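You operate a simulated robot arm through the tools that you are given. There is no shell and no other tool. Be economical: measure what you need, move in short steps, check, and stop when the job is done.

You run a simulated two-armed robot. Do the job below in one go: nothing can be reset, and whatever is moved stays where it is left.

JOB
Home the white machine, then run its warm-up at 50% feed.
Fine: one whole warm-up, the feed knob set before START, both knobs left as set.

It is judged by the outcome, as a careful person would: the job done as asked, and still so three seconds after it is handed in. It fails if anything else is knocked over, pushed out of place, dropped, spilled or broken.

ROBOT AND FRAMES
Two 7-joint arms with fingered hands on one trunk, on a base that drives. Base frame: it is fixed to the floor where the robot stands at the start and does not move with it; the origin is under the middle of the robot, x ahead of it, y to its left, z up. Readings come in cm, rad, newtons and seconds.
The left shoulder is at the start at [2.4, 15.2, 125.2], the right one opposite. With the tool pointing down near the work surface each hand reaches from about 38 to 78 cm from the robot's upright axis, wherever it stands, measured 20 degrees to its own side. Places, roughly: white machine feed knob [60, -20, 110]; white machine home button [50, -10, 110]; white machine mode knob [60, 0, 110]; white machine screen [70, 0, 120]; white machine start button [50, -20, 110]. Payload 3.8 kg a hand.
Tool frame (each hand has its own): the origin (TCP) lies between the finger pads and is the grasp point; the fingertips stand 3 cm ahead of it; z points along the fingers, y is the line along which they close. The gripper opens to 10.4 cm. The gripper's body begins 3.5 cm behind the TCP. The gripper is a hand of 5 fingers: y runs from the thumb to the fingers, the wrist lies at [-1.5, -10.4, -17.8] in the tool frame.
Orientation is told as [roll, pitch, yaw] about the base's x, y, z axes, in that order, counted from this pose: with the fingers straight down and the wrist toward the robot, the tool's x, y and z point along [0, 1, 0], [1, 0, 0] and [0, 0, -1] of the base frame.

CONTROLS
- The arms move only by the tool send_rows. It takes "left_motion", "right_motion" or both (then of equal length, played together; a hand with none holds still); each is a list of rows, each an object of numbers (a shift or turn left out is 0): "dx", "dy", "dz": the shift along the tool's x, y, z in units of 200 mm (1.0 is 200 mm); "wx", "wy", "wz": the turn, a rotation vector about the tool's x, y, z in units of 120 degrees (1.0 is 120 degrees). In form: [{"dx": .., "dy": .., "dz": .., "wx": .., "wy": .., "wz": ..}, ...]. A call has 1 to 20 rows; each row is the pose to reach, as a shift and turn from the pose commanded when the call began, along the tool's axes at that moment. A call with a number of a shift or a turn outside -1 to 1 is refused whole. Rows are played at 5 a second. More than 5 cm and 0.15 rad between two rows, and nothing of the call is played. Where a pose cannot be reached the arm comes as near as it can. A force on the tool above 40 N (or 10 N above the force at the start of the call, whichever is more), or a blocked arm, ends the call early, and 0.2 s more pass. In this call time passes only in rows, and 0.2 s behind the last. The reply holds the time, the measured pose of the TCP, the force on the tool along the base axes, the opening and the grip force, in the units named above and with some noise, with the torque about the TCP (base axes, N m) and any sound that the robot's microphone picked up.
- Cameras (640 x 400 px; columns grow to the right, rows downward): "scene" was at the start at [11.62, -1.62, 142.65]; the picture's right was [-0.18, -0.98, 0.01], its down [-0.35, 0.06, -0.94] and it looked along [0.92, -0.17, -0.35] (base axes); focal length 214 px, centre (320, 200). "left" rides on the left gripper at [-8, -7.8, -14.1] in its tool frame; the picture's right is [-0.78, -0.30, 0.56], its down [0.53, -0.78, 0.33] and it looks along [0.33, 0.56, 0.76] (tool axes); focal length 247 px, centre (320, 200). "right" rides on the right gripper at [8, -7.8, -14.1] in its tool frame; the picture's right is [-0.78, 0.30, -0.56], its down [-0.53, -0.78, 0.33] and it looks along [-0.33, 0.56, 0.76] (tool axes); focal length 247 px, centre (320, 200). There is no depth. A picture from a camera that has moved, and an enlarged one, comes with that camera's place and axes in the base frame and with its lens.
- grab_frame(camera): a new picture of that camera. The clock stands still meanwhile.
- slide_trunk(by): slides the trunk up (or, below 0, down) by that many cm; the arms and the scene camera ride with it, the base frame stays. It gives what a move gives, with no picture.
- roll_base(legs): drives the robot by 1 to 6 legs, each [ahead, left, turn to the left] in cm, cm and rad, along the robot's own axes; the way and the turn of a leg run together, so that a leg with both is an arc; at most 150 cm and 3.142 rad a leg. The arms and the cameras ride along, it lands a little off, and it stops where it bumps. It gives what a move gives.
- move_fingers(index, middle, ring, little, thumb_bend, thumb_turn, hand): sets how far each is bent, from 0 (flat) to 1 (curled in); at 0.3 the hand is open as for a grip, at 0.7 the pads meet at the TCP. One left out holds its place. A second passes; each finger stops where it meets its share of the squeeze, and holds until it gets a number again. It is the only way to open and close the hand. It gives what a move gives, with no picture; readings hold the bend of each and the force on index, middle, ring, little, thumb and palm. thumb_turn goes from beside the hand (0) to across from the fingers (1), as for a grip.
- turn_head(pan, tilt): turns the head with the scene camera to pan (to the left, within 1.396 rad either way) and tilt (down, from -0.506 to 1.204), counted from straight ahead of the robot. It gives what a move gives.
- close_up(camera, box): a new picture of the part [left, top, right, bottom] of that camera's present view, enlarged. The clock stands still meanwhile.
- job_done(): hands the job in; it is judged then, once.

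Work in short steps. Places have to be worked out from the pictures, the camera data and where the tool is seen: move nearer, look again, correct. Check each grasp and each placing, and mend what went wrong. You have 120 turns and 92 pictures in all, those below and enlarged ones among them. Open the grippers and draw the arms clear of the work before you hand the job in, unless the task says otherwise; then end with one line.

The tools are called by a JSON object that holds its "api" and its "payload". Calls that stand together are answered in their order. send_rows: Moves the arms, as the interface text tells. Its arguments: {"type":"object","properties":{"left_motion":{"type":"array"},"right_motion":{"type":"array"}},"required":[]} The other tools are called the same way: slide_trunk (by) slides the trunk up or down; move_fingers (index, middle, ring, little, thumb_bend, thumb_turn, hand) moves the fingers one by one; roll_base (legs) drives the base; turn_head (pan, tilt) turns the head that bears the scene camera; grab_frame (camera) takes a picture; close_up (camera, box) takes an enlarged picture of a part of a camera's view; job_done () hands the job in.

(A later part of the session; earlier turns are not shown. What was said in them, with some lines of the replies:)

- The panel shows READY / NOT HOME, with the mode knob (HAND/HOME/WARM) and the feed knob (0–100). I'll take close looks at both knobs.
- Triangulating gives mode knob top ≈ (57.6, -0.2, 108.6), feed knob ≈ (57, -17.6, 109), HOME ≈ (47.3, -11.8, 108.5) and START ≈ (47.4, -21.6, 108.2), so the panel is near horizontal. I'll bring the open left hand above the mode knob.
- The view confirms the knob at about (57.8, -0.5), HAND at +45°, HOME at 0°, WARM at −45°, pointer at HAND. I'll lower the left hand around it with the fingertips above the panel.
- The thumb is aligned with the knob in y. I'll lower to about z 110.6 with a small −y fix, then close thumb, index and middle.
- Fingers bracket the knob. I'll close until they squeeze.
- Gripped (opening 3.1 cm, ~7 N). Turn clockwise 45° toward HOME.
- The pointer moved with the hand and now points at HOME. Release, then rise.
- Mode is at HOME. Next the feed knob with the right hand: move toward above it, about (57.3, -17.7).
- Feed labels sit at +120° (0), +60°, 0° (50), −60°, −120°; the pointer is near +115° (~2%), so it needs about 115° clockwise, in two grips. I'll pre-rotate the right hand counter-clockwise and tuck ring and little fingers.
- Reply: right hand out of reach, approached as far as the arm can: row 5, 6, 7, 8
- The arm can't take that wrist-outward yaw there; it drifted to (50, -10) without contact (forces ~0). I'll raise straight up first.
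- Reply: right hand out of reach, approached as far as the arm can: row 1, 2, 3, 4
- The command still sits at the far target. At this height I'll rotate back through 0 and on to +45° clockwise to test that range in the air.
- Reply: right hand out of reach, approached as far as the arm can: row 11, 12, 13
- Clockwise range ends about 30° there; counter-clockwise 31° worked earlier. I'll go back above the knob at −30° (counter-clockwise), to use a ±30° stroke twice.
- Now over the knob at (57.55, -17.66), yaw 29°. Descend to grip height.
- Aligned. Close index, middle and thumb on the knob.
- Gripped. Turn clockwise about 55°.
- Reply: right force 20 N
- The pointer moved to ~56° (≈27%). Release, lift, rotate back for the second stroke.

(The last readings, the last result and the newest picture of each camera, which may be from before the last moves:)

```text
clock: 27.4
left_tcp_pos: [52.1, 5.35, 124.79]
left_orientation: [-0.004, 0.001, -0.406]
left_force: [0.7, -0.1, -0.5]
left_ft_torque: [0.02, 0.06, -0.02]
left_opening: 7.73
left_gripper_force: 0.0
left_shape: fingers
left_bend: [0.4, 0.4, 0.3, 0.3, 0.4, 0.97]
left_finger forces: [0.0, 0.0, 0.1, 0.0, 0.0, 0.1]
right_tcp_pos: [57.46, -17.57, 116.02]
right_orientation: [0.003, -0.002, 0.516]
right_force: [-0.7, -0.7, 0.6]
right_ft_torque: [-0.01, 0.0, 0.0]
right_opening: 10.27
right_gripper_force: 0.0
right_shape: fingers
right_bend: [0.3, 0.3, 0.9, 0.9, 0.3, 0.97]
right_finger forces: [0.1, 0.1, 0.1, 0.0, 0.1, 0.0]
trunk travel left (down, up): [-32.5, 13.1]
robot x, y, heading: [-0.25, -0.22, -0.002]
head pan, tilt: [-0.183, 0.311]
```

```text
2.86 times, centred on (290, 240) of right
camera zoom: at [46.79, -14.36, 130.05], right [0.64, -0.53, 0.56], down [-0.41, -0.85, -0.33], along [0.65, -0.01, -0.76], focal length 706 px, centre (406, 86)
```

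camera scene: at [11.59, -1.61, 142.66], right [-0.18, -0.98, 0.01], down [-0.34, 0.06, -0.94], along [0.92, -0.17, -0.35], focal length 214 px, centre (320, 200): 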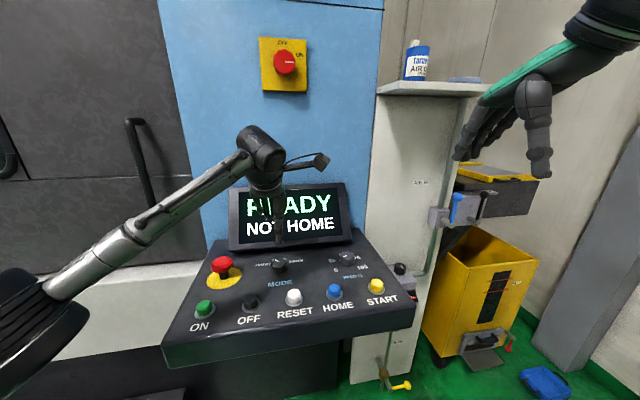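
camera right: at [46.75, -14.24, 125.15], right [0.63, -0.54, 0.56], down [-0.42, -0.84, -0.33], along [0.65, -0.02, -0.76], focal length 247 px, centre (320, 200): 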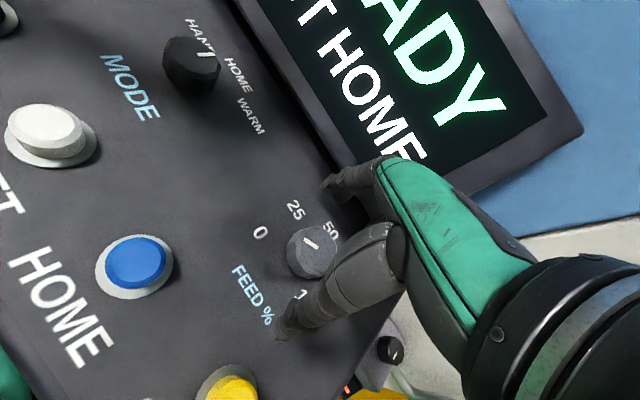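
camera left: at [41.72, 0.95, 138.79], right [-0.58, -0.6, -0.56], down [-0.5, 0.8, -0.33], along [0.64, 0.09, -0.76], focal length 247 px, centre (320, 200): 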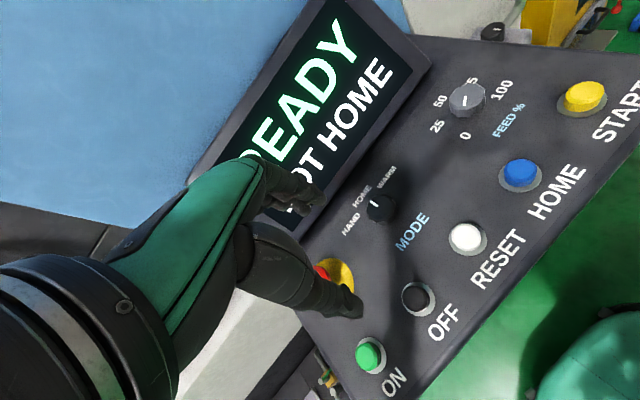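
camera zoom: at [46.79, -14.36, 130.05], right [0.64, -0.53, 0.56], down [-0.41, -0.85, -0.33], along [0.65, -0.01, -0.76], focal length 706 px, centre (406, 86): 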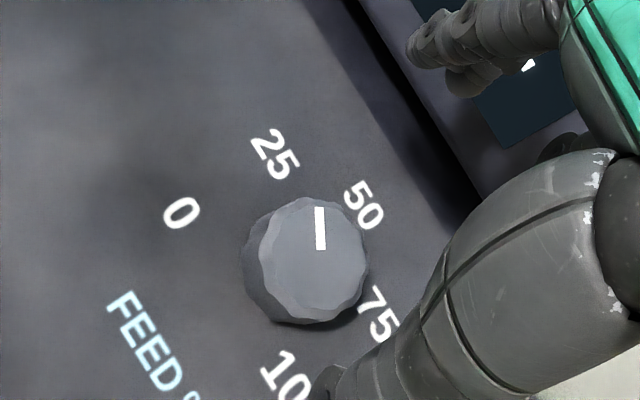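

Pointer is at ~56°. Descend and grip again.

{"api": "send_rows", "payload": {"right_motion": [{"dz": 0.15}, {"dz": 0.25}, {"dz": 0.25}]}}

{"api": "move_fingers", "payload": {"hand": "right", "index": 0.68, "middle": 0.68, "thumb_bend": 0.68}}

{"api": "send_rows", "payload": {"right_motion": [{"wz": 0.065}, {"wz": 0.13}, {"wz": 0.195}, {"wz": 0.26}, {"wz": 0.325}, {"wz": 0.39}, {"wz": 0.455}, {"wz": 0.472}, {"wz": 0.472}]}}

{"api": "close_up", "payload": {"camera": "right", "box": [220, 170, 400, 310]}}

```text
clock: 28.2
left_tcp_pos: [51.86, 5.26, 124.71]
left_orientation: [-0.001, 0.001, -0.408]
left_force: [-0.7, 0.0, 0.5]
left_ft_torque: [-0.02, -0.01, -0.02]
left_opening: 7.77
left_gripper_force: 0.1
left_shape: fingers
left_bend: [0.4, 0.4, 0.3, 0.3, 0.4, 0.97]
left_finger forces: [0.0, 0.0, 0.1, 0.0, 0.0, 0.0]
right_tcp_pos: [57.63, -17.57, 111.09]
right_orientation: [0.001, -0.001, 0.515]
right_force: [-0.1, 1.0, 0.0]
right_ft_torque: [0.04, -0.01, 0.01]
right_opening: 10.25
right_gripper_force: 0.1
right_shape: fingers
right_bend: [0.3, 0.3, 0.9, 0.9, 0.3, 0.97]
right_finger forces: [0.1, 0.0, 0.0, 0.1, 0.1, 0.0]
trunk travel left (down, up): [-32.5, 13.1]
robot x, y, heading: [0.15, 0.31, 0.003]
head pan, tilt: [-0.183, 0.311]
```

```text
clock: 29.2
left_tcp_pos: [52.14, 5.24, 124.67]
left_orientation: [-0.001, 0.001, -0.409]
left_force: [0.1, -0.7, 1.0]
left_ft_torque: [-0.01, 0.03, 0.02]
left_opening: 7.78
left_gripper_force: 0.1
left_shape: fingers
left_bend: [0.4, 0.4, 0.3, 0.3, 0.4, 0.97]
left_finger forces: [0.0, 0.0, 0.0, 0.1, 0.1, 0.1]
right_tcp_pos: [57.76, -17.68, 111.04]
right_orientation: [0.001, -0.002, 0.516]
right_force: [7.0, 1.0, 0.5]
right_ft_torque: [0.07, -0.18, 0.05]
right_opening: 2.99
right_gripper_force: 10.7
right_shape: fingers
right_bend: [0.6, 0.61, 0.9, 0.9, 0.59, 0.97]
right_finger forces: [5.5, 8.0, 0.1, 0.1, 7.4, 0.0]
trunk travel left (down, up): [-32.5, 13.1]
robot x, y, heading: [-0.14, -0.38, -0.006]
head pan, tilt: [-0.183, 0.311]
```

```text
clock: 31.2
left_tcp_pos: [52.16, 5.08, 124.51]
left_orientation: [-0.002, 0.003, -0.405]
left_force: [0.4, 1.4, -0.1]
left_ft_torque: [-0.02, -0.01, 0.0]
left_opening: 7.76
left_gripper_force: 0.0
left_shape: fingers
left_bend: [0.4, 0.4, 0.3, 0.3, 0.4, 0.97]
left_finger forces: [0.1, 0.1, 0.0, 0.0, 0.0, 0.0]
right_tcp_pos: [57.81, -17.56, 111.03]
right_orientation: [0.002, 0.0, -0.475]
right_force: [17.0, -5.9, 12.6]
right_ft_torque: [-0.26, -0.61, 0.07]
right_opening: 2.97
right_gripper_force: 14.0
right_shape: fingers
right_bend: [0.57, 0.58, 0.9, 0.9, 0.63, 0.96]
right_finger forces: [10.1, 11.4, 0.1, 0.0, 5.7, 0.1]
trunk travel left (down, up): [-32.5, 13.1]
robot x, y, heading: [0.24, -0.2, -0.005]
head pan, tilt: [-0.183, 0.311]
```

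```text
2.86 times, centred on (310, 240) of right
camera zoom: at [54.41, -6.92, 125.09], right [-0.09, -0.83, 0.56], down [-0.93, -0.12, -0.33], along [0.34, -0.55, -0.76], focal length 706 px, centre (349, 86)
```

zoom: 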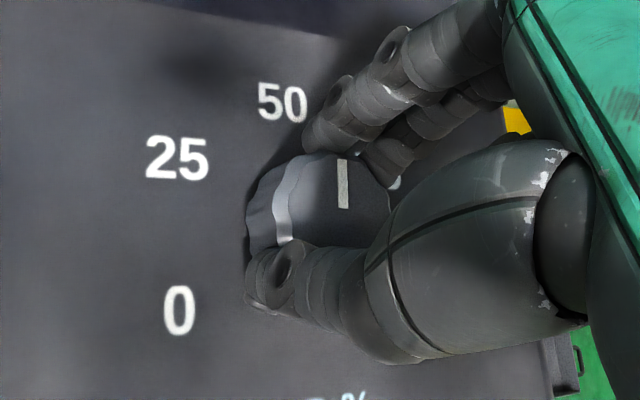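

Pointer now reads ≈0° (±2°). Release, lift, and check accurately.

{"api": "move_fingers", "payload": {"hand": "right", "index": 0.3, "middle": 0.3, "thumb_bend": 0.3}}

{"api": "send_rows", "payload": {"right_motion": [{"dz": -0.15}, {"dz": -0.25, "wz": 0}, {"dz": -0.35, "wz": -0.065}, {"dz": -0.45, "wz": -0.13}, {"dz": -0.45, "wz": -0.19}]}}

{"api": "close_up", "payload": {"camera": "right", "box": [210, 200, 338, 310]}}

{"api": "close_up", "payload": {"camera": "left", "box": [400, 50, 560, 150]}}

{"api": "grab_frame", "payload": {"camera": "scene"}}

```text
clock: 32.2
left_tcp_pos: [51.92, 5.2, 124.82]
left_orientation: [-0.002, 0.0, -0.407]
left_force: [0.0, 0.0, -0.5]
left_ft_torque: [0.01, 0.0, 0.02]
left_opening: 7.77
left_gripper_force: 0.1
left_shape: fingers
left_bend: [0.4, 0.4, 0.3, 0.3, 0.4, 0.97]
left_finger forces: [0.0, 0.1, 0.0, 0.0, 0.1, 0.0]
right_tcp_pos: [57.5, -17.49, 110.99]
right_orientation: [0.002, 0.001, -0.473]
right_force: [-0.9, 0.3, -0.1]
right_ft_torque: [-0.01, 0.01, -0.04]
right_opening: 10.3
right_gripper_force: 0.1
right_shape: fingers
right_bend: [0.3, 0.3, 0.9, 0.9, 0.3, 0.97]
right_finger forces: [0.0, 0.1, 0.1, 0.0, 0.0, 0.1]
trunk travel left (down, up): [-32.5, 13.1]
robot x, y, heading: [-0.12, 0.11, 0.004]
head pan, tilt: [-0.183, 0.311]
```

```text
clock: 33.4
left_tcp_pos: [51.97, 5.04, 124.63]
left_orientation: [0.001, 0.0, -0.407]
left_force: [0.8, 0.2, 0.1]
left_ft_torque: [0.0, -0.02, 0.0]
left_opening: 7.77
left_gripper_force: 0.1
left_shape: fingers
left_bend: [0.4, 0.4, 0.3, 0.3, 0.4, 0.97]
left_finger forces: [0.0, 0.0, 0.0, 0.0, 0.0, 0.1]
right_tcp_pos: [57.62, -17.52, 119.93]
right_orientation: [0.002, -0.001, -0.074]
right_force: [-0.3, 0.5, -0.2]
right_ft_torque: [0.0, -0.01, -0.03]
right_opening: 10.28
right_gripper_force: 0.0
right_shape: fingers
right_bend: [0.3, 0.3, 0.9, 0.9, 0.3, 0.97]
right_finger forces: [0.0, 0.0, 0.1, 0.0, 0.0, 0.0]
trunk travel left (down, up): [-32.5, 13.1]
robot x, y, heading: [0.08, -0.23, 0.001]
head pan, tilt: [-0.183, 0.311]
```

```text
3.64 times, centred on (274, 255) of right
camera zoom: at [50.34, -8.95, 134.12], right [0.24, -0.8, 0.56], down [-0.81, -0.48, -0.33], along [0.53, -0.37, -0.76], focal length 898 px, centre (487, 0)
```

zoom: 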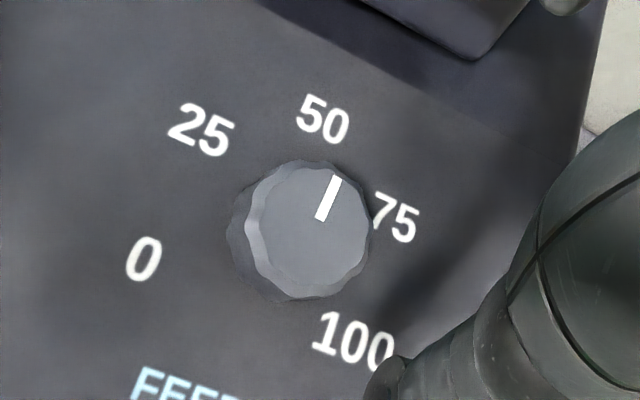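

```text
4.00 times, centred on (480, 100) of left
camera zoom: at [41.78, 0.87, 138.78], right [-0.58, -0.6, -0.56], down [-0.5, 0.8, -0.33], along [0.64, 0.09, -0.76], focal length 988 px, centre (-320, 600)
```

zoom: 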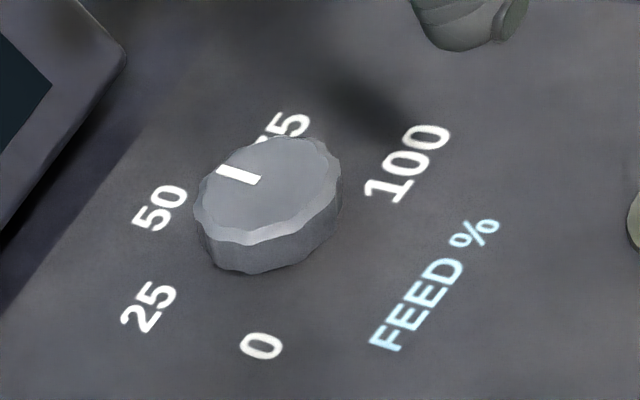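

```text
58 pictures are left
camera scene: at [11.64, -1.66, 142.65], right [-0.18, -0.98, 0.01], down [-0.35, 0.06, -0.94], along [0.92, -0.17, -0.35], focal length 214 px, centre (320, 200)
```

scene: 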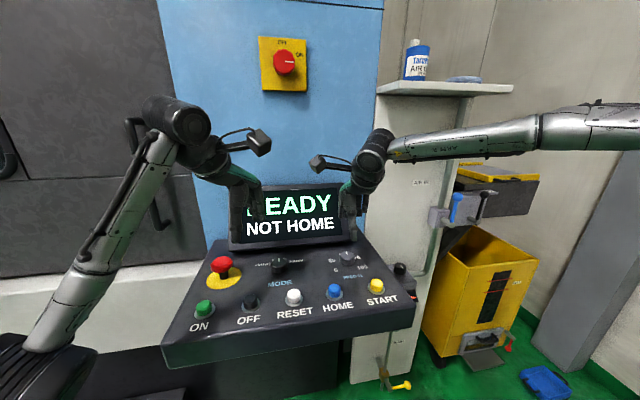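

Two views give the pointer at −1° and +3°, i.e. 50% within about 1%. Next, pinch the right fingertips together and go above HOME (47.6, -11.8).

{"api": "move_fingers", "payload": {"hand": "right", "index": 0.69, "middle": 0.69, "thumb_bend": 0.69}}

{"api": "send_rows", "payload": {"right_motion": [{"dx": 0.08, "dy": -0.17, "wz": -0.035}, {"dx": 0.165, "dy": -0.345, "wz": -0.035}, {"dx": 0.247, "dy": -0.52, "wz": -0.035}, {"dx": 0.247, "dy": -0.52, "dz": 0.15, "wz": -0.035}, {"dx": 0.247, "dy": -0.52, "dz": 0.25, "wz": -0.035}, {"dx": 0.247, "dy": -0.52, "dz": 0.25, "wz": -0.035}]}}

{"api": "grab_frame", "payload": {"camera": "right"}}

{"api": "close_up", "payload": {"camera": "scene", "box": [260, 220, 420, 320]}}

```text
clock: 34.4
left_tcp_pos: [52.03, 5.22, 124.68]
left_orientation: [-0.001, 0.0, -0.407]
left_force: [0.3, 0.3, 0.2]
left_ft_torque: [0.0, 0.05, 0.02]
left_opening: 7.77
left_gripper_force: 0.1
left_shape: fingers
left_bend: [0.4, 0.4, 0.3, 0.3, 0.4, 0.97]
left_finger forces: [0.0, 0.1, 0.0, 0.0, 0.0, 0.1]
right_tcp_pos: [57.51, -17.57, 119.89]
right_orientation: [0.001, 0.001, -0.073]
right_force: [-0.9, 0.6, 0.5]
right_ft_torque: [0.01, -0.01, 0.01]
right_opening: 0.37
right_gripper_force: 0.0
right_shape: fingers
right_bend: [0.69, 0.69, 0.9, 0.9, 0.69, 0.97]
right_finger forces: [0.0, 0.0, 0.0, 0.0, 0.0, 0.0]
trunk travel left (down, up): [-32.5, 13.1]
robot x, y, heading: [-0.12, -0.24, -0.001]
head pan, tilt: [-0.183, 0.311]
```

```text
clock: 35.8
left_tcp_pos: [51.9, 5.3, 124.8]
left_orientation: [-0.003, 0.002, -0.407]
left_force: [-0.2, -0.2, -0.3]
left_ft_torque: [-0.01, -0.03, 0.0]
left_opening: 7.75
left_gripper_force: 0.1
left_shape: fingers
left_bend: [0.4, 0.4, 0.3, 0.3, 0.4, 0.97]
left_finger forces: [0.0, 0.1, 0.0, 0.1, 0.0, 0.0]
right_tcp_pos: [47.46, -12.0, 115.1]
right_orientation: [0.001, -0.003, -0.002]
right_force: [-0.4, 0.1, 0.5]
right_ft_torque: [0.0, 0.0, -0.02]
right_opening: 0.4
right_gripper_force: 0.2
right_shape: fingers
right_bend: [0.69, 0.69, 0.9, 0.9, 0.69, 0.97]
right_finger forces: [0.0, 0.0, 0.0, 0.0, 0.1, 0.0]
trunk travel left (down, up): [-32.5, 13.1]
robot x, y, heading: [-0.09, -0.09, 0.005]
head pan, tilt: [-0.183, 0.311]
```

```text
57 pictures are left
camera right: at [39.59, -3.92, 129.33], right [0.29, -0.78, 0.56], down [-0.78, -0.53, -0.33], along [0.56, -0.33, -0.76], focal length 247 px, centre (320, 200)
```

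right: 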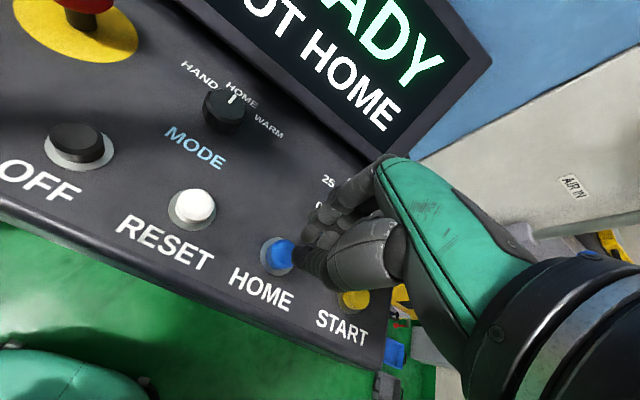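

```text
4.00 times, centred on (340, 270) of scene
camera zoom: at [11.56, -1.59, 142.66], right [-0.18, -0.98, 0.01], down [-0.34, 0.06, -0.94], along [0.92, -0.17, -0.35], focal length 858 px, centre (240, -80)
```

zoom: 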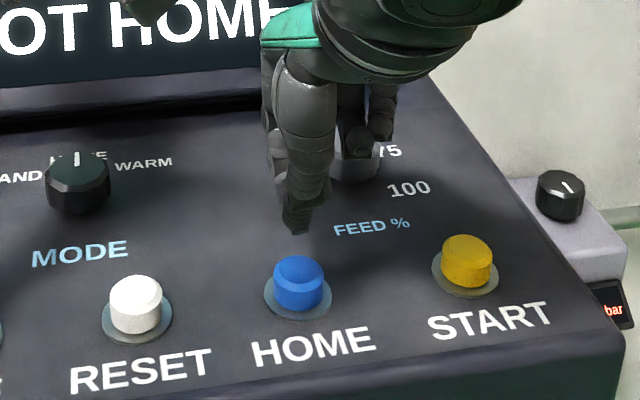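

Fingertips are about 3 cm above the HOME button. Press down gradually.

{"api": "send_rows", "payload": {"right_motion": [{"dx": 0.01, "dz": 0.07}, {"dx": 0.01, "dz": 0.12}, {"dx": 0.01, "dz": 0.15}, {"dx": 0.01, "dz": 0.165}, {"dx": 0.01, "dz": 0.175}]}}

{"api": "grab_frame", "payload": {"camera": "scene"}}

```text
clock: 37.0
left_tcp_pos: [51.96, 5.18, 124.61]
left_orientation: [-0.001, 0.001, -0.407]
left_force: [-0.4, 0.3, 0.3]
left_ft_torque: [-0.04, -0.03, -0.01]
left_opening: 7.76
left_gripper_force: 0.0
left_shape: fingers
left_bend: [0.4, 0.4, 0.3, 0.3, 0.4, 0.97]
left_finger forces: [0.1, 0.1, 0.1, 0.0, 0.0, 0.0]
right_tcp_pos: [47.51, -11.66, 111.53]
right_orientation: [0.003, 0.0, -0.002]
right_force: [0.4, 0.8, 0.2]
right_ft_torque: [0.03, 0.0, 0.02]
right_opening: 0.39
right_gripper_force: 0.1
right_shape: fingers
right_bend: [0.69, 0.69, 0.9, 0.9, 0.69, 0.97]
right_finger forces: [0.0, 0.0, 0.0, 0.1, 0.1, 0.0]
trunk travel left (down, up): [-32.5, 13.1]
robot x, y, heading: [-0.34, -0.34, 0.002]
head pan, tilt: [-0.183, 0.311]
```

```text
55 pictures are left
camera scene: at [11.63, -1.62, 142.65], right [-0.18, -0.98, 0.01], down [-0.35, 0.06, -0.94], along [0.92, -0.17, -0.35], focal length 214 px, centre (320, 200)
```

scene: 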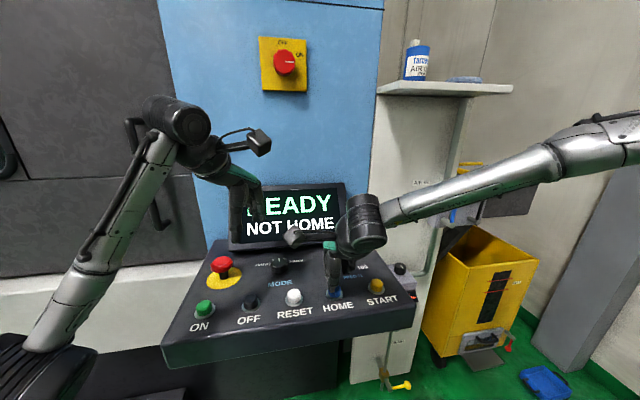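

No contact yet. Go a bit further down in small steps.

{"api": "send_rows", "payload": {"right_motion": [{"dz": 0.015}, {"dz": 0.03}, {"dz": 0.045}, {"dz": 0.055}, {"dz": 0.055}]}}

{"api": "close_up", "payload": {"camera": "scene", "box": [220, 180, 420, 320]}}

```text
clock: 38.2
left_tcp_pos: [51.87, 5.23, 124.68]
left_orientation: [0.0, -0.001, -0.406]
left_force: [0.8, 0.1, -0.2]
left_ft_torque: [0.0, 0.02, 0.0]
left_opening: 7.78
left_gripper_force: 0.1
left_shape: fingers
left_bend: [0.4, 0.4, 0.3, 0.3, 0.4, 0.97]
left_finger forces: [0.0, 0.0, 0.0, 0.0, 0.0, 0.1]
right_tcp_pos: [47.63, -11.66, 110.65]
right_orientation: [0.003, -0.007, -0.001]
right_force: [4.5, -0.1, 17.3]
right_ft_torque: [0.02, -0.29, -0.02]
right_opening: 0.34
right_gripper_force: 9.0
right_shape: fingers
right_bend: [0.69, 0.69, 0.9, 0.9, 0.69, 0.97]
right_finger forces: [14.5, 2.9, 0.0, 0.0, 0.0, 0.1]
trunk travel left (down, up): [-32.5, 13.1]
robot x, y, heading: [0.1, 0.01, 0.005]
head pan, tilt: [-0.183, 0.311]
heard: click
```

```text
2.86 times, centred on (320, 250) of scene
camera zoom: at [11.53, -1.59, 142.68], right [-0.18, -0.98, 0.01], down [-0.34, 0.06, -0.94], along [0.92, -0.17, -0.35], focal length 613 px, centre (320, 57)
```

zoom: 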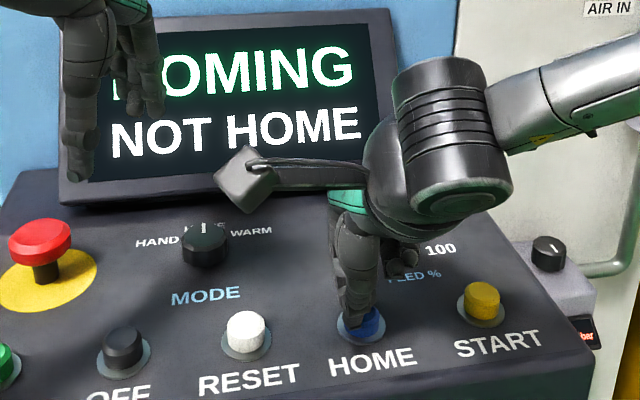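

HOME clicked and the screen reads HOMING. I'll keep it held for a couple of seconds and see.

{"api": "send_rows", "payload": {"right_motion": [{"dz": 0}, {"dz": 0}, {"dz": 0}, {"dz": 0}, {"dz": 0}, {"dz": 0}, {"dz": 0}, {"dz": 0}, {"dz": 0}, {"dz": 0}, {"dz": 0}, {"dz": 0}, {"dz": 0}, {"dz": 0}, {"dz": 0}, {"dz": 0}, {"dz": 0}, {"dz": 0}, {"dz": 0}, {"dz": 0}]}}

{"api": "close_up", "payload": {"camera": "scene", "box": [220, 180, 420, 320]}}

```text
clock: 42.4
left_tcp_pos: [51.87, 5.26, 124.67]
left_orientation: [-0.001, -0.002, -0.407]
left_force: [0.8, 0.6, 0.1]
left_ft_torque: [0.0, -0.01, 0.02]
left_opening: 7.78
left_gripper_force: 0.1
left_shape: fingers
left_bend: [0.4, 0.4, 0.3, 0.3, 0.4, 0.97]
left_finger forces: [0.0, 0.0, 0.1, 0.0, 0.1, 0.0]
right_tcp_pos: [47.43, -11.6, 110.5]
right_orientation: [0.002, -0.005, -0.001]
right_force: [7.4, -0.7, 28.3]
right_ft_torque: [0.05, -0.49, -0.04]
right_opening: 0.41
right_gripper_force: 14.0
right_shape: fingers
right_bend: [0.68, 0.69, 0.9, 0.9, 0.69, 0.97]
right_finger forces: [26.2, 1.8, 0.1, 0.1, 0.0, 0.1]
trunk travel left (down, up): [-32.5, 13.1]
robot x, y, heading: [0.07, 0.34, -0.001]
head pan, tilt: [-0.183, 0.311]
```

```text
2.86 times, centred on (320, 250) of scene
camera zoom: at [11.46, -1.55, 142.67], right [-0.18, -0.98, 0.01], down [-0.34, 0.06, -0.94], along [0.92, -0.17, -0.35], focal length 613 px, centre (320, 57)
```

zoom: 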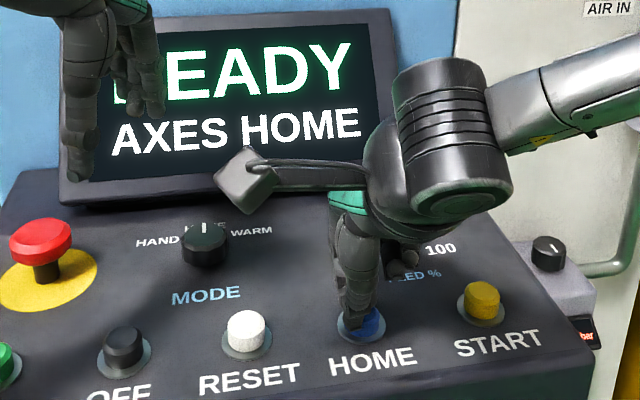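

READY / AXES HOME. Lift off and move the right hand above START, clear of the mode knob.

{"api": "send_rows", "payload": {"right_motion": [{"dz": -0.15}, {"dz": -0.3}, {"dz": -0.3, "dx": -0.2}, {"dz": -0.3, "dx": -0.4}, {"dz": -0.3, "dx": -0.49}, {"dz": -0.3, "dx": -0.49}]}}

{"api": "close_up", "payload": {"camera": "left", "box": [260, 0, 640, 260]}}

```text
clock: 43.8
left_tcp_pos: [52.01, 5.33, 124.75]
left_orientation: [-0.003, -0.001, -0.407]
left_force: [0.0, -1.0, 0.9]
left_ft_torque: [0.02, -0.01, 0.01]
left_opening: 7.77
left_gripper_force: 0.0
left_shape: fingers
left_bend: [0.4, 0.4, 0.3, 0.3, 0.4, 0.97]
left_finger forces: [0.0, 0.1, 0.0, 0.0, 0.1, 0.0]
right_tcp_pos: [47.73, -21.39, 116.29]
right_orientation: [0.001, 0.001, -0.002]
right_force: [0.0, 0.3, -0.2]
right_ft_torque: [-0.02, -0.03, -0.01]
right_opening: 0.38
right_gripper_force: 0.0
right_shape: fingers
right_bend: [0.69, 0.69, 0.9, 0.9, 0.69, 0.97]
right_finger forces: [0.0, 0.0, 0.0, 0.1, 0.1, 0.0]
trunk travel left (down, up): [-32.5, 13.1]
robot x, y, heading: [-0.06, 0.24, 0.0]
head pan, tilt: [-0.183, 0.311]
```

```text
1.54 times, centred on (450, 130) of left
camera zoom: at [41.78, 0.94, 138.78], right [-0.58, -0.6, -0.56], down [-0.5, 0.8, -0.33], along [0.64, 0.09, -0.76], focal length 380 px, centre (120, 308)
```

zoom: 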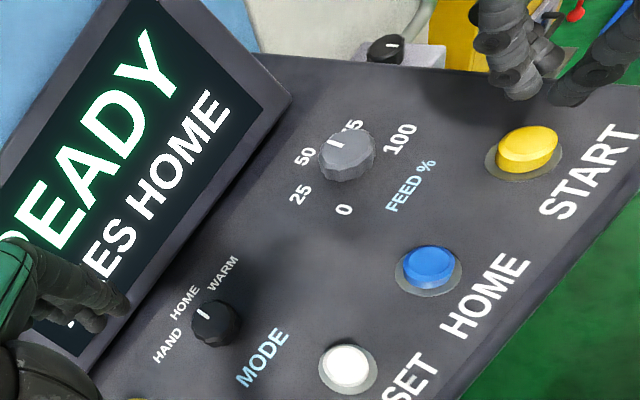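

Pointers: mode at HOME, feed at 50. Now the left hand returns to the mode knob at yaw 0.

{"api": "send_rows", "payload": {"left_motion": [{"dx": -0.05, "dy": 0.13, "wz": -0.065}, {"dx": -0.1, "dy": 0.26, "wz": -0.13}, {"dx": -0.151, "dy": 0.383, "wz": -0.193}, {"dx": -0.151, "dy": 0.383, "wz": -0.193, "dz": 0.2}, {"dx": -0.151, "dy": 0.383, "wz": -0.193, "dz": 0.4}, {"dx": -0.151, "dy": 0.383, "wz": -0.193, "dz": 0.55}, {"dx": -0.151, "dy": 0.383, "wz": -0.193, "dz": 0.55}]}}

{"api": "move_fingers", "payload": {"hand": "left", "index": 0.35, "middle": 0.35, "thumb_bend": 0.35}}

{"api": "grab_frame", "payload": {"camera": "left"}}

```text
clock: 45.4
left_tcp_pos: [58.05, -0.71, 114.32]
left_orientation: [-0.002, -0.001, -0.003]
left_force: [-0.3, 0.0, 0.3]
left_ft_torque: [0.03, 0.03, 0.01]
left_opening: 7.78
left_gripper_force: 0.1
left_shape: fingers
left_bend: [0.4, 0.4, 0.3, 0.3, 0.4, 0.97]
left_finger forces: [0.0, 0.1, 0.0, 0.0, 0.1, 0.0]
right_tcp_pos: [47.67, -21.4, 116.31]
right_orientation: [0.002, 0.0, -0.001]
right_force: [0.0, 0.1, 0.1]
right_ft_torque: [0.03, 0.01, -0.02]
right_opening: 0.39
right_gripper_force: 0.1
right_shape: fingers
right_bend: [0.69, 0.69, 0.9, 0.9, 0.69, 0.97]
right_finger forces: [0.0, 0.1, 0.1, 0.1, 0.0, 0.0]
trunk travel left (down, up): [-32.5, 13.1]
robot x, y, heading: [-0.44, -0.33, -0.003]
head pan, tilt: [-0.183, 0.311]
```

```text
clock: 46.4
left_tcp_pos: [58.16, -0.79, 114.25]
left_orientation: [0.002, 0.001, -0.003]
left_force: [-0.4, 0.3, -0.4]
left_ft_torque: [0.0, -0.02, 0.02]
left_opening: 9.01
left_gripper_force: 0.0
left_shape: fingers
left_bend: [0.35, 0.35, 0.3, 0.3, 0.35, 0.97]
left_finger forces: [0.1, 0.1, 0.0, 0.0, 0.1, 0.0]
right_tcp_pos: [47.69, -21.39, 116.27]
right_orientation: [0.001, 0.001, -0.002]
right_force: [0.1, 0.3, 0.4]
right_ft_torque: [0.01, 0.0, 0.0]
right_opening: 0.4
right_gripper_force: 0.1
right_shape: fingers
right_bend: [0.69, 0.69, 0.9, 0.9, 0.69, 0.97]
right_finger forces: [0.0, 0.1, 0.0, 0.0, 0.0, 0.0]
trunk travel left (down, up): [-32.5, 13.1]
robot x, y, heading: [-0.07, 0.02, -0.002]
head pan, tilt: [-0.183, 0.311]
```

```text
51 pictures are left
camera left: at [50.36, -8.69, 128.34], right [-0.3, -0.78, -0.56], down [-0.78, 0.54, -0.33], along [0.56, 0.33, -0.76], focal length 247 px, centre (320, 200)
```

left: 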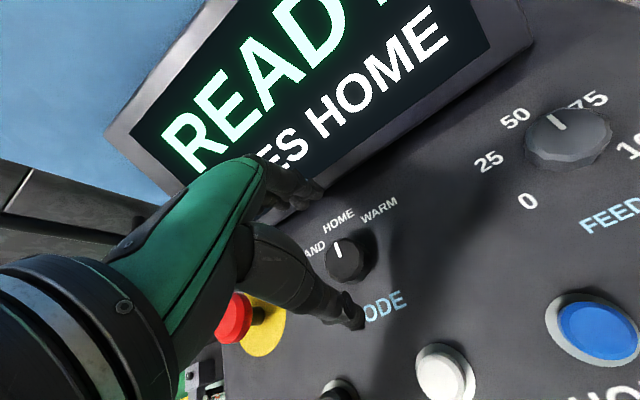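

Well placed; small correction, descend and grip.

{"api": "send_rows", "payload": {"left_motion": [{"dx": 0.008, "dy": -0.012, "dz": 0.1}, {"dx": 0.008, "dy": -0.012, "dz": 0.176}, {"dx": 0.008, "dy": -0.012, "dz": 0.176}]}}

{"api": "move_fingers", "payload": {"hand": "left", "index": 0.68, "middle": 0.68, "thumb_bend": 0.68}}

{"api": "send_rows", "payload": {"left_motion": [{"wz": 0.065}, {"wz": 0.13}, {"wz": 0.195}, {"wz": 0.26}, {"wz": 0.325}, {"wz": 0.375}, {"wz": 0.375}]}}

{"api": "close_up", "payload": {"camera": "left", "box": [240, 150, 440, 300]}}

```text
clock: 47.2
left_tcp_pos: [57.92, -0.38, 110.4]
left_orientation: [0.0, 0.001, -0.004]
left_force: [-1.0, 0.3, 0.1]
left_ft_torque: [0.01, 0.0, 0.02]
left_opening: 9.04
left_gripper_force: 0.1
left_shape: fingers
left_bend: [0.35, 0.35, 0.3, 0.3, 0.35, 0.97]
left_finger forces: [0.0, 0.0, 0.1, 0.0, 0.0, 0.1]
right_tcp_pos: [47.69, -21.34, 116.21]
right_orientation: [0.004, -0.001, -0.003]
right_force: [-0.2, -0.6, -0.5]
right_ft_torque: [0.01, 0.02, 0.0]
right_opening: 0.39
right_gripper_force: 0.1
right_shape: fingers
right_bend: [0.69, 0.69, 0.9, 0.9, 0.69, 0.97]
right_finger forces: [0.0, 0.0, 0.0, 0.0, 0.0, 0.0]
trunk travel left (down, up): [-32.5, 13.1]
robot x, y, heading: [0.15, 0.02, 0.002]
head pan, tilt: [-0.183, 0.311]
```

```text
clock: 48.2
left_tcp_pos: [57.97, -0.47, 110.37]
left_orientation: [-0.002, 0.0, -0.002]
left_force: [7.4, 0.5, 1.8]
left_ft_torque: [0.02, -0.21, -0.02]
left_opening: 3.03
left_gripper_force: 11.0
left_shape: fingers
left_bend: [0.6, 0.6, 0.3, 0.3, 0.6, 0.97]
left_finger forces: [6.3, 8.4, 0.0, 0.0, 7.1, 0.0]
right_tcp_pos: [47.72, -21.28, 116.19]
right_orientation: [0.0, -0.001, -0.001]
right_force: [0.2, -0.1, -0.1]
right_ft_torque: [0.05, 0.02, 0.0]
right_opening: 0.38
right_gripper_force: 0.1
right_shape: fingers
right_bend: [0.69, 0.69, 0.9, 0.9, 0.69, 0.97]
right_finger forces: [0.0, 0.0, 0.0, 0.0, 0.0, 0.0]
trunk travel left (down, up): [-32.5, 13.1]
robot x, y, heading: [0.19, 0.42, -0.002]
head pan, tilt: [-0.183, 0.311]
```

```text
clock: 49.8
left_tcp_pos: [57.68, -0.45, 110.23]
left_orientation: [-0.001, 0.0, -0.79]
left_force: [0.9, -1.5, 1.7]
left_ft_torque: [-0.04, -0.04, -0.04]
left_opening: 2.97
left_gripper_force: 10.4
left_shape: fingers
left_bend: [0.6, 0.61, 0.3, 0.3, 0.6, 0.96]
left_finger forces: [5.0, 6.8, 0.1, 0.0, 9.0, 0.1]
right_tcp_pos: [47.8, -21.37, 116.25]
right_orientation: [0.001, -0.001, -0.002]
right_force: [-0.1, 0.1, 0.3]
right_ft_torque: [-0.01, 0.0, 0.01]
right_opening: 0.38
right_gripper_force: 0.1
right_shape: fingers
right_bend: [0.69, 0.69, 0.9, 0.9, 0.69, 0.97]
right_finger forces: [0.0, 0.0, 0.0, 0.1, 0.0, 0.0]
trunk travel left (down, up): [-32.5, 13.1]
robot x, y, heading: [-0.04, 0.15, 0.002]
head pan, tilt: [-0.183, 0.311]
```

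```text
2.67 times, centred on (340, 225) of left
camera zoom: at [46.68, -0.69, 124.39], right [-0.76, -0.34, -0.56], down [-0.17, 0.93, -0.33], along [0.63, -0.16, -0.76], focal length 659 px, centre (267, 133)
```

zoom: 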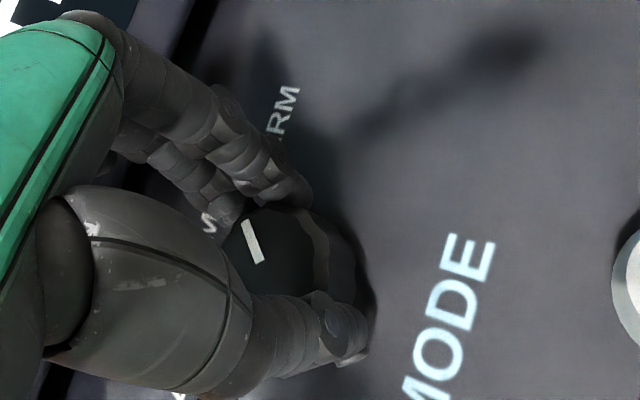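

Pointer turned to WARM. Release, lift and retract the left hand, then check.

{"api": "move_fingers", "payload": {"hand": "left", "index": 0.35, "middle": 0.35, "thumb_bend": 0.35}}

{"api": "send_rows", "payload": {"left_motion": [{"dz": -0.2}, {"dz": -0.4, "wz": -0.06}, {"dz": -0.6, "wz": -0.12}, {"dz": -0.7, "wz": -0.18, "dy": -0.1}, {"dz": -0.7, "wz": -0.18, "dy": -0.3}, {"dz": -0.7, "wz": -0.18, "dy": -0.4}]}}

{"api": "close_up", "payload": {"camera": "left", "box": [260, 0, 640, 260]}}

{"api": "close_up", "payload": {"camera": "scene", "box": [220, 180, 420, 320]}}

{"api": "grab_frame", "payload": {"camera": "right"}}

```text
clock: 50.8
left_tcp_pos: [57.87, -0.48, 110.21]
left_orientation: [0.001, 0.001, -0.789]
left_force: [-0.7, 0.5, -0.2]
left_ft_torque: [0.01, -0.03, 0.01]
left_opening: 9.02
left_gripper_force: 0.1
left_shape: fingers
left_bend: [0.35, 0.35, 0.3, 0.3, 0.35, 0.97]
left_finger forces: [0.1, 0.0, 0.0, 0.1, 0.0, 0.0]
right_tcp_pos: [47.68, -21.45, 116.17]
right_orientation: [0.002, -0.001, -0.002]
right_force: [-0.5, 0.9, -0.7]
right_ft_torque: [-0.02, -0.01, 0.01]
right_opening: 0.36
right_gripper_force: 0.1
right_shape: fingers
right_bend: [0.69, 0.69, 0.9, 0.9, 0.69, 0.97]
right_finger forces: [0.1, 0.0, 0.1, 0.0, 0.1, 0.0]
trunk travel left (down, up): [-32.5, 13.1]
robot x, y, heading: [-0.25, -0.14, 0.005]
head pan, tilt: [-0.183, 0.311]
```

```text
clock: 52.2
left_tcp_pos: [51.91, 5.1, 124.29]
left_orientation: [-0.002, 0.001, -0.41]
left_force: [1.1, 0.1, -0.5]
left_ft_torque: [0.0, -0.01, 0.02]
left_opening: 9.05
left_gripper_force: 0.0
left_shape: fingers
left_bend: [0.35, 0.35, 0.3, 0.3, 0.35, 0.97]
left_finger forces: [0.1, 0.0, 0.1, 0.0, 0.0, 0.0]
right_tcp_pos: [47.71, -21.41, 116.37]
right_orientation: [0.002, 0.0, -0.003]
right_force: [0.5, 0.2, -0.1]
right_ft_torque: [0.0, 0.02, 0.03]
right_opening: 0.34
right_gripper_force: 0.0
right_shape: fingers
right_bend: [0.69, 0.69, 0.9, 0.9, 0.69, 0.97]
right_finger forces: [0.0, 0.0, 0.0, 0.0, 0.0, 0.1]
trunk travel left (down, up): [-32.5, 13.1]
robot x, y, heading: [-0.04, -0.22, -0.0]
head pan, tilt: [-0.183, 0.311]
```

```text
1.54 times, centred on (450, 130) of left
camera zoom: at [41.6, 0.84, 138.33], right [-0.58, -0.59, -0.56], down [-0.5, 0.8, -0.33], along [0.64, 0.08, -0.76], focal length 380 px, centre (120, 308)
```

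zoom: 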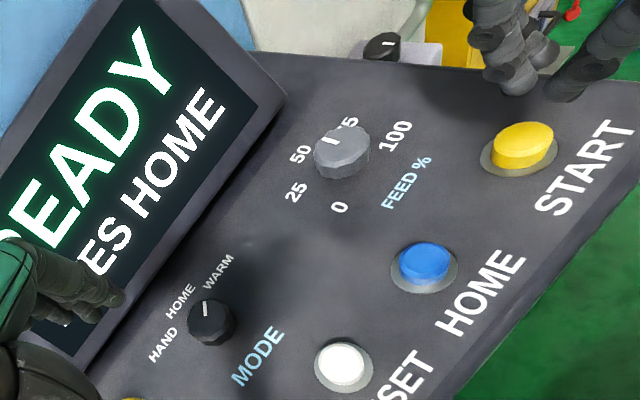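

```text
2.86 times, centred on (320, 250) of scene
camera zoom: at [11.61, -1.58, 142.65], right [-0.18, -0.98, 0.01], down [-0.35, 0.06, -0.94], along [0.92, -0.17, -0.35], focal length 613 px, centre (320, 57)
```

zoom: 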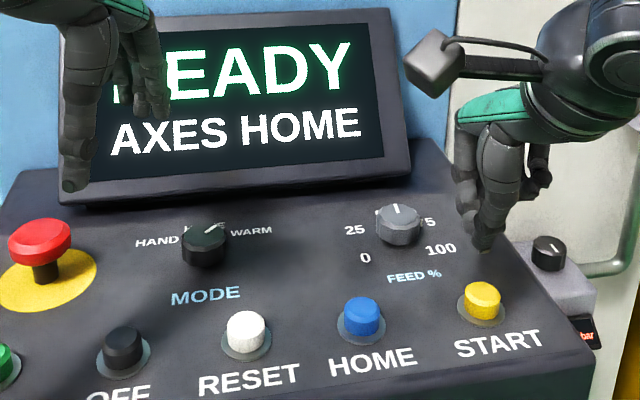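

```text
47 pictures are left
camera right: at [39.83, -13.26, 130.4], right [0.29, -0.78, 0.56], down [-0.78, -0.53, -0.33], along [0.56, -0.33, -0.76], focal length 247 px, centre (320, 200)
```

right: 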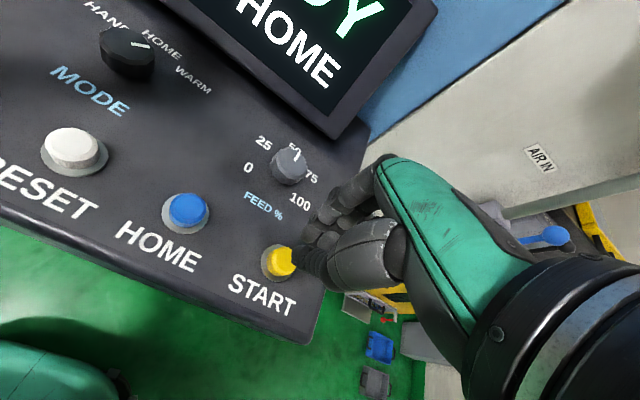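

Zoom in to verify the mode pointer angle.

{"api": "close_up", "payload": {"camera": "left", "box": [340, 150, 440, 230]}}

{"api": "close_up", "payload": {"camera": "right", "box": [70, 0, 230, 100]}}

```text
5.00 times, centred on (390, 190) of left
camera zoom: at [41.6, 0.84, 138.33], right [-0.58, -0.59, -0.56], down [-0.5, 0.8, -0.33], along [0.64, 0.08, -0.76], focal length 1235 px, centre (-30, 250)
```

zoom: 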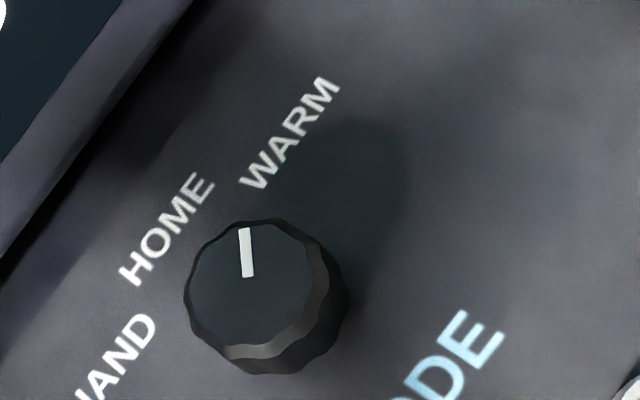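

```text
4.00 times, centred on (150, 50) of right
camera zoom: at [39.83, -13.26, 130.4], right [0.29, -0.78, 0.56], down [-0.78, -0.53, -0.33], along [0.56, -0.33, -0.76], focal length 988 px, centre (1000, 800)
```

zoom: 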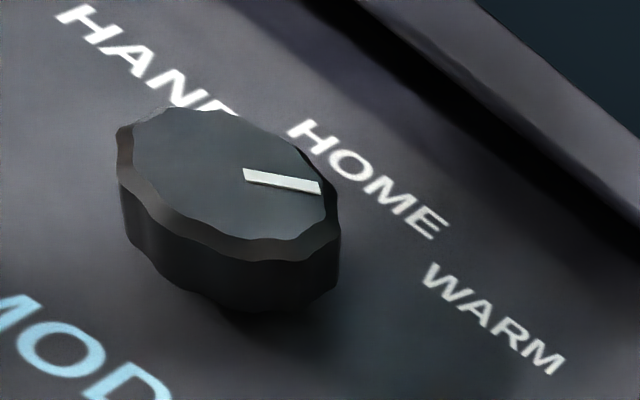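

The mode pointer is at −45°, exactly WARM; feed is 50. Press START once, then lift.

{"api": "send_rows", "payload": {"right_motion": [{"dx": 0.012, "dy": -0.01, "dz": 0.12}, {"dx": 0.012, "dy": -0.01, "dz": 0.2}, {"dx": 0.012, "dy": -0.01, "dz": 0.24}, {"dx": 0.012, "dy": -0.01, "dz": 0.26}, {"dx": 0.012, "dy": -0.01, "dz": 0.275}, {"dx": 0.012, "dy": -0.01, "dz": 0.285}, {"dx": 0.012, "dy": -0.01, "dz": 0.292}]}}

{"api": "close_up", "payload": {"camera": "scene", "box": [220, 180, 420, 320]}}

```text
clock: 53.8
left_tcp_pos: [51.89, 4.91, 124.3]
left_orientation: [-0.002, -0.001, -0.411]
left_force: [-0.6, 0.2, 0.1]
left_ft_torque: [0.02, 0.02, 0.04]
left_opening: 9.04
left_gripper_force: 0.0
left_shape: fingers
left_bend: [0.35, 0.35, 0.3, 0.3, 0.35, 0.97]
left_finger forces: [0.0, 0.1, 0.1, 0.1, 0.0, 0.0]
right_tcp_pos: [47.29, -21.2, 110.54]
right_orientation: [0.001, -0.003, -0.001]
right_force: [1.5, 0.1, 6.5]
right_ft_torque: [-0.09, -0.13, 0.0]
right_opening: 0.37
right_gripper_force: 3.8
right_shape: fingers
right_bend: [0.69, 0.69, 0.9, 0.9, 0.69, 0.97]
right_finger forces: [1.2, 5.2, 0.0, 0.0, 0.1, 0.0]
trunk travel left (down, up): [-32.5, 13.1]
robot x, y, heading: [-0.24, -0.17, 0.001]
head pan, tilt: [-0.183, 0.311]
heard: click
```

```text
2.86 times, centred on (320, 250) of scene
camera zoom: at [11.6, -1.59, 142.66], right [-0.18, -0.98, 0.01], down [-0.34, 0.06, -0.94], along [0.92, -0.17, -0.35], focal length 613 px, centre (320, 57)
```

zoom: 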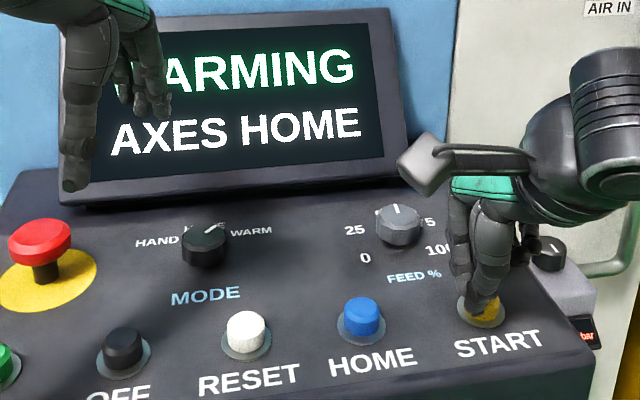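

WARMING has started. Lift off straight up and draw back both arms while waiting.

{"api": "send_rows", "payload": {"right_motion": [{"dz": -0.15}, {"dz": -0.3}, {"dz": -0.5}, {"dz": -0.7}, {"dz": -0.85}, {"dz": -0.95, "dy": -0.1}, {"dz": -0.98, "dy": -0.25}, {"dz": -0.98, "dy": -0.4}, {"dz": -0.98, "dy": -0.5}, {"dz": -0.98, "dy": -0.5, "dx": -0.2}, {"dz": -0.98, "dy": -0.5, "dx": -0.4}, {"dz": -0.98, "dy": -0.5, "dx": -0.4}], "left_motion": [{"dz": 0}, {"dz": -0.05}, {"dz": -0.15}, {"dz": -0.3}, {"dz": -0.4}, {"dz": -0.5}, {"dz": -0.5, "dy": -0.1}, {"dz": -0.5, "dy": -0.2}, {"dz": -0.5, "dy": -0.3}, {"dz": -0.5, "dy": -0.4}, {"dz": -0.5, "dy": -0.4}, {"dz": -0.5, "dy": -0.4}]}}

{"api": "move_fingers", "payload": {"hand": "right", "index": 0.3, "middle": 0.3, "ring": 0.3, "little": 0.3, "thumb_bend": 0.3}}

{"api": "grab_frame", "payload": {"camera": "scene"}}

```text
clock: 56.4
left_tcp_pos: [44.84, 8.46, 134.57]
left_orientation: [-0.002, 0.001, -0.41]
left_force: [-0.2, -0.2, -0.3]
left_ft_torque: [-0.02, 0.02, 0.01]
left_opening: 9.04
left_gripper_force: 0.1
left_shape: fingers
left_bend: [0.35, 0.35, 0.3, 0.3, 0.35, 0.97]
left_finger forces: [0.0, 0.0, 0.0, 0.0, 0.1, 0.1]
right_tcp_pos: [37.07, -29.25, 130.06]
right_orientation: [0.003, 0.0, -0.002]
right_force: [0.0, 0.4, -0.3]
right_ft_torque: [-0.02, 0.04, -0.02]
right_opening: 0.37
right_gripper_force: 0.1
right_shape: fingers
right_bend: [0.69, 0.69, 0.9, 0.9, 0.69, 0.97]
right_finger forces: [0.1, 0.0, 0.0, 0.1, 0.1, 0.0]
trunk travel left (down, up): [-32.5, 13.1]
robot x, y, heading: [-0.32, 0.31, 0.004]
head pan, tilt: [-0.183, 0.311]
```

```text
clock: 57.4
left_tcp_pos: [44.86, 8.32, 134.45]
left_orientation: [0.001, 0.0, -0.411]
left_force: [0.1, 0.3, 0.3]
left_ft_torque: [0.0, -0.02, 0.02]
left_opening: 9.01
left_gripper_force: 0.1
left_shape: fingers
left_bend: [0.35, 0.35, 0.3, 0.3, 0.35, 0.97]
left_finger forces: [0.0, 0.0, 0.0, 0.0, 0.0, 0.0]
right_tcp_pos: [37.14, -29.51, 130.14]
right_orientation: [0.001, 0.0, -0.002]
right_force: [0.7, 0.4, -0.3]
right_ft_torque: [0.0, 0.01, 0.02]
right_opening: 10.27
right_gripper_force: 0.0
right_shape: fingers
right_bend: [0.3, 0.3, 0.3, 0.3, 0.3, 0.97]
right_finger forces: [0.1, 0.1, 0.0, 0.0, 0.0, 0.0]
trunk travel left (down, up): [-32.5, 13.1]
robot x, y, heading: [-0.09, 0.03, -0.005]
head pan, tilt: [-0.183, 0.311]
```

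```text
43 pictures are left
camera scene: at [11.62, -1.65, 142.65], right [-0.18, -0.98, 0.01], down [-0.35, 0.06, -0.94], along [0.92, -0.17, -0.35], focal length 214 px, centre (320, 200)
```

scene: 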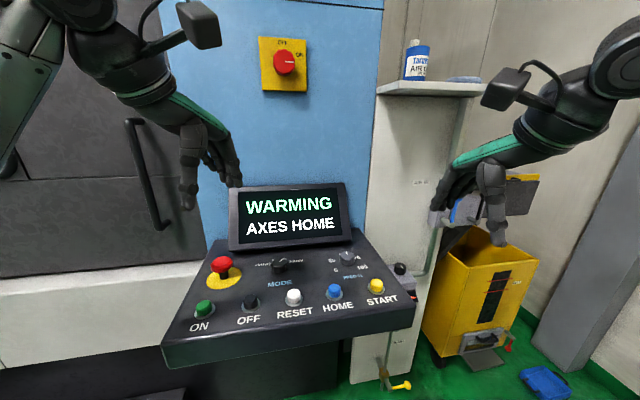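

Still WARMING; arms are clear. Wait.

{"api": "send_rows", "payload": {"right_motion": [{"dz": 0}, {"dz": 0}, {"dz": 0}, {"dz": 0}, {"dz": 0}, {"dz": 0}, {"dz": 0}, {"dz": 0}, {"dz": 0}, {"dz": 0}, {"dz": 0}, {"dz": 0}, {"dz": 0}, {"dz": 0}, {"dz": 0}, {"dz": 0}, {"dz": 0}, {"dz": 0}, {"dz": 0}, {"dz": 0}]}}

{"api": "send_rows", "payload": {"right_motion": [{"dz": 0}, {"dz": 0}, {"dz": 0}, {"dz": 0}, {"dz": 0}, {"dz": 0}, {"dz": 0}, {"dz": 0}, {"dz": 0}, {"dz": 0}, {"dz": 0}, {"dz": 0}, {"dz": 0}, {"dz": 0}, {"dz": 0}, {"dz": 0}, {"dz": 0}, {"dz": 0}, {"dz": 0}, {"dz": 0}]}}

{"api": "close_up", "payload": {"camera": "scene", "box": [220, 180, 420, 320]}}

```text
clock: 61.6
left_tcp_pos: [44.88, 8.33, 134.42]
left_orientation: [0.0, 0.0, -0.411]
left_force: [0.4, -0.5, -0.3]
left_ft_torque: [0.02, -0.01, -0.03]
left_opening: 9.03
left_gripper_force: 0.0
left_shape: fingers
left_bend: [0.35, 0.35, 0.3, 0.3, 0.35, 0.97]
left_finger forces: [0.0, 0.1, 0.0, 0.0, 0.0, 0.0]
right_tcp_pos: [37.27, -29.32, 130.02]
right_orientation: [0.0, 0.0, -0.002]
right_force: [0.9, 0.0, 0.6]
right_ft_torque: [-0.03, 0.02, -0.01]
right_opening: 10.28
right_gripper_force: 0.1
right_shape: fingers
right_bend: [0.3, 0.3, 0.3, 0.3, 0.3, 0.97]
right_finger forces: [0.0, 0.0, 0.0, 0.0, 0.0, 0.0]
trunk travel left (down, up): [-32.5, 13.1]
robot x, y, heading: [0.15, 0.08, -0.004]
head pan, tilt: [-0.183, 0.311]
```

```text
clock: 65.8
left_tcp_pos: [44.95, 8.23, 134.39]
left_orientation: [-0.003, -0.002, -0.412]
left_force: [-0.6, 0.6, 0.1]
left_ft_torque: [0.03, -0.01, 0.0]
left_opening: 9.02
left_gripper_force: 0.0
left_shape: fingers
left_bend: [0.35, 0.35, 0.3, 0.3, 0.35, 0.97]
left_finger forces: [0.1, 0.0, 0.0, 0.1, 0.0, 0.0]
right_tcp_pos: [37.24, -29.31, 130.05]
right_orientation: [0.002, 0.0, -0.001]
right_force: [-0.1, -1.3, -0.2]
right_ft_torque: [-0.02, 0.0, 0.0]
right_opening: 10.3
right_gripper_force: 0.1
right_shape: fingers
right_bend: [0.3, 0.3, 0.3, 0.3, 0.3, 0.97]
right_finger forces: [0.0, 0.0, 0.0, 0.1, 0.0, 0.0]
trunk travel left (down, up): [-32.5, 13.1]
robot x, y, heading: [0.02, -0.07, 0.003]
head pan, tilt: [-0.183, 0.311]
```

```text
2.86 times, centred on (320, 250) of scene
camera zoom: at [11.62, -1.62, 142.65], right [-0.18, -0.98, 0.01], down [-0.35, 0.06, -0.94], along [0.92, -0.17, -0.35], focal length 613 px, centre (320, 57)
```

zoom: 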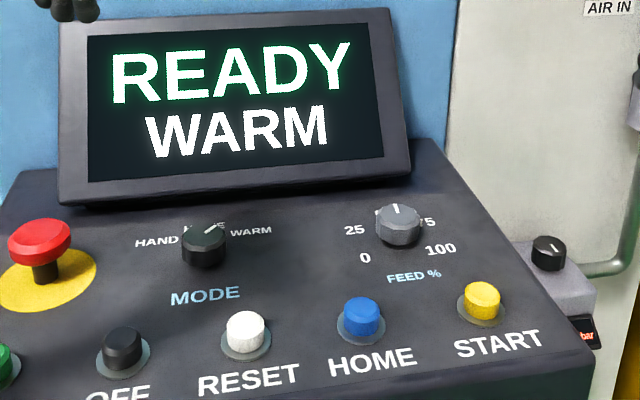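

The screen reads READY / WARM, the warm-up is complete, knobs are at WARM and 50, and both hands are open and clear. Handing in.

{"api": "job_done", "payload": {}}

```text
The job is handed in.
```

The white machine is homed and has run one full warm-up at 50% feed. Its screen now reads READY / WARM, the mode knob is at WARM and the feed knob at 50 (to within about 1% by eye).
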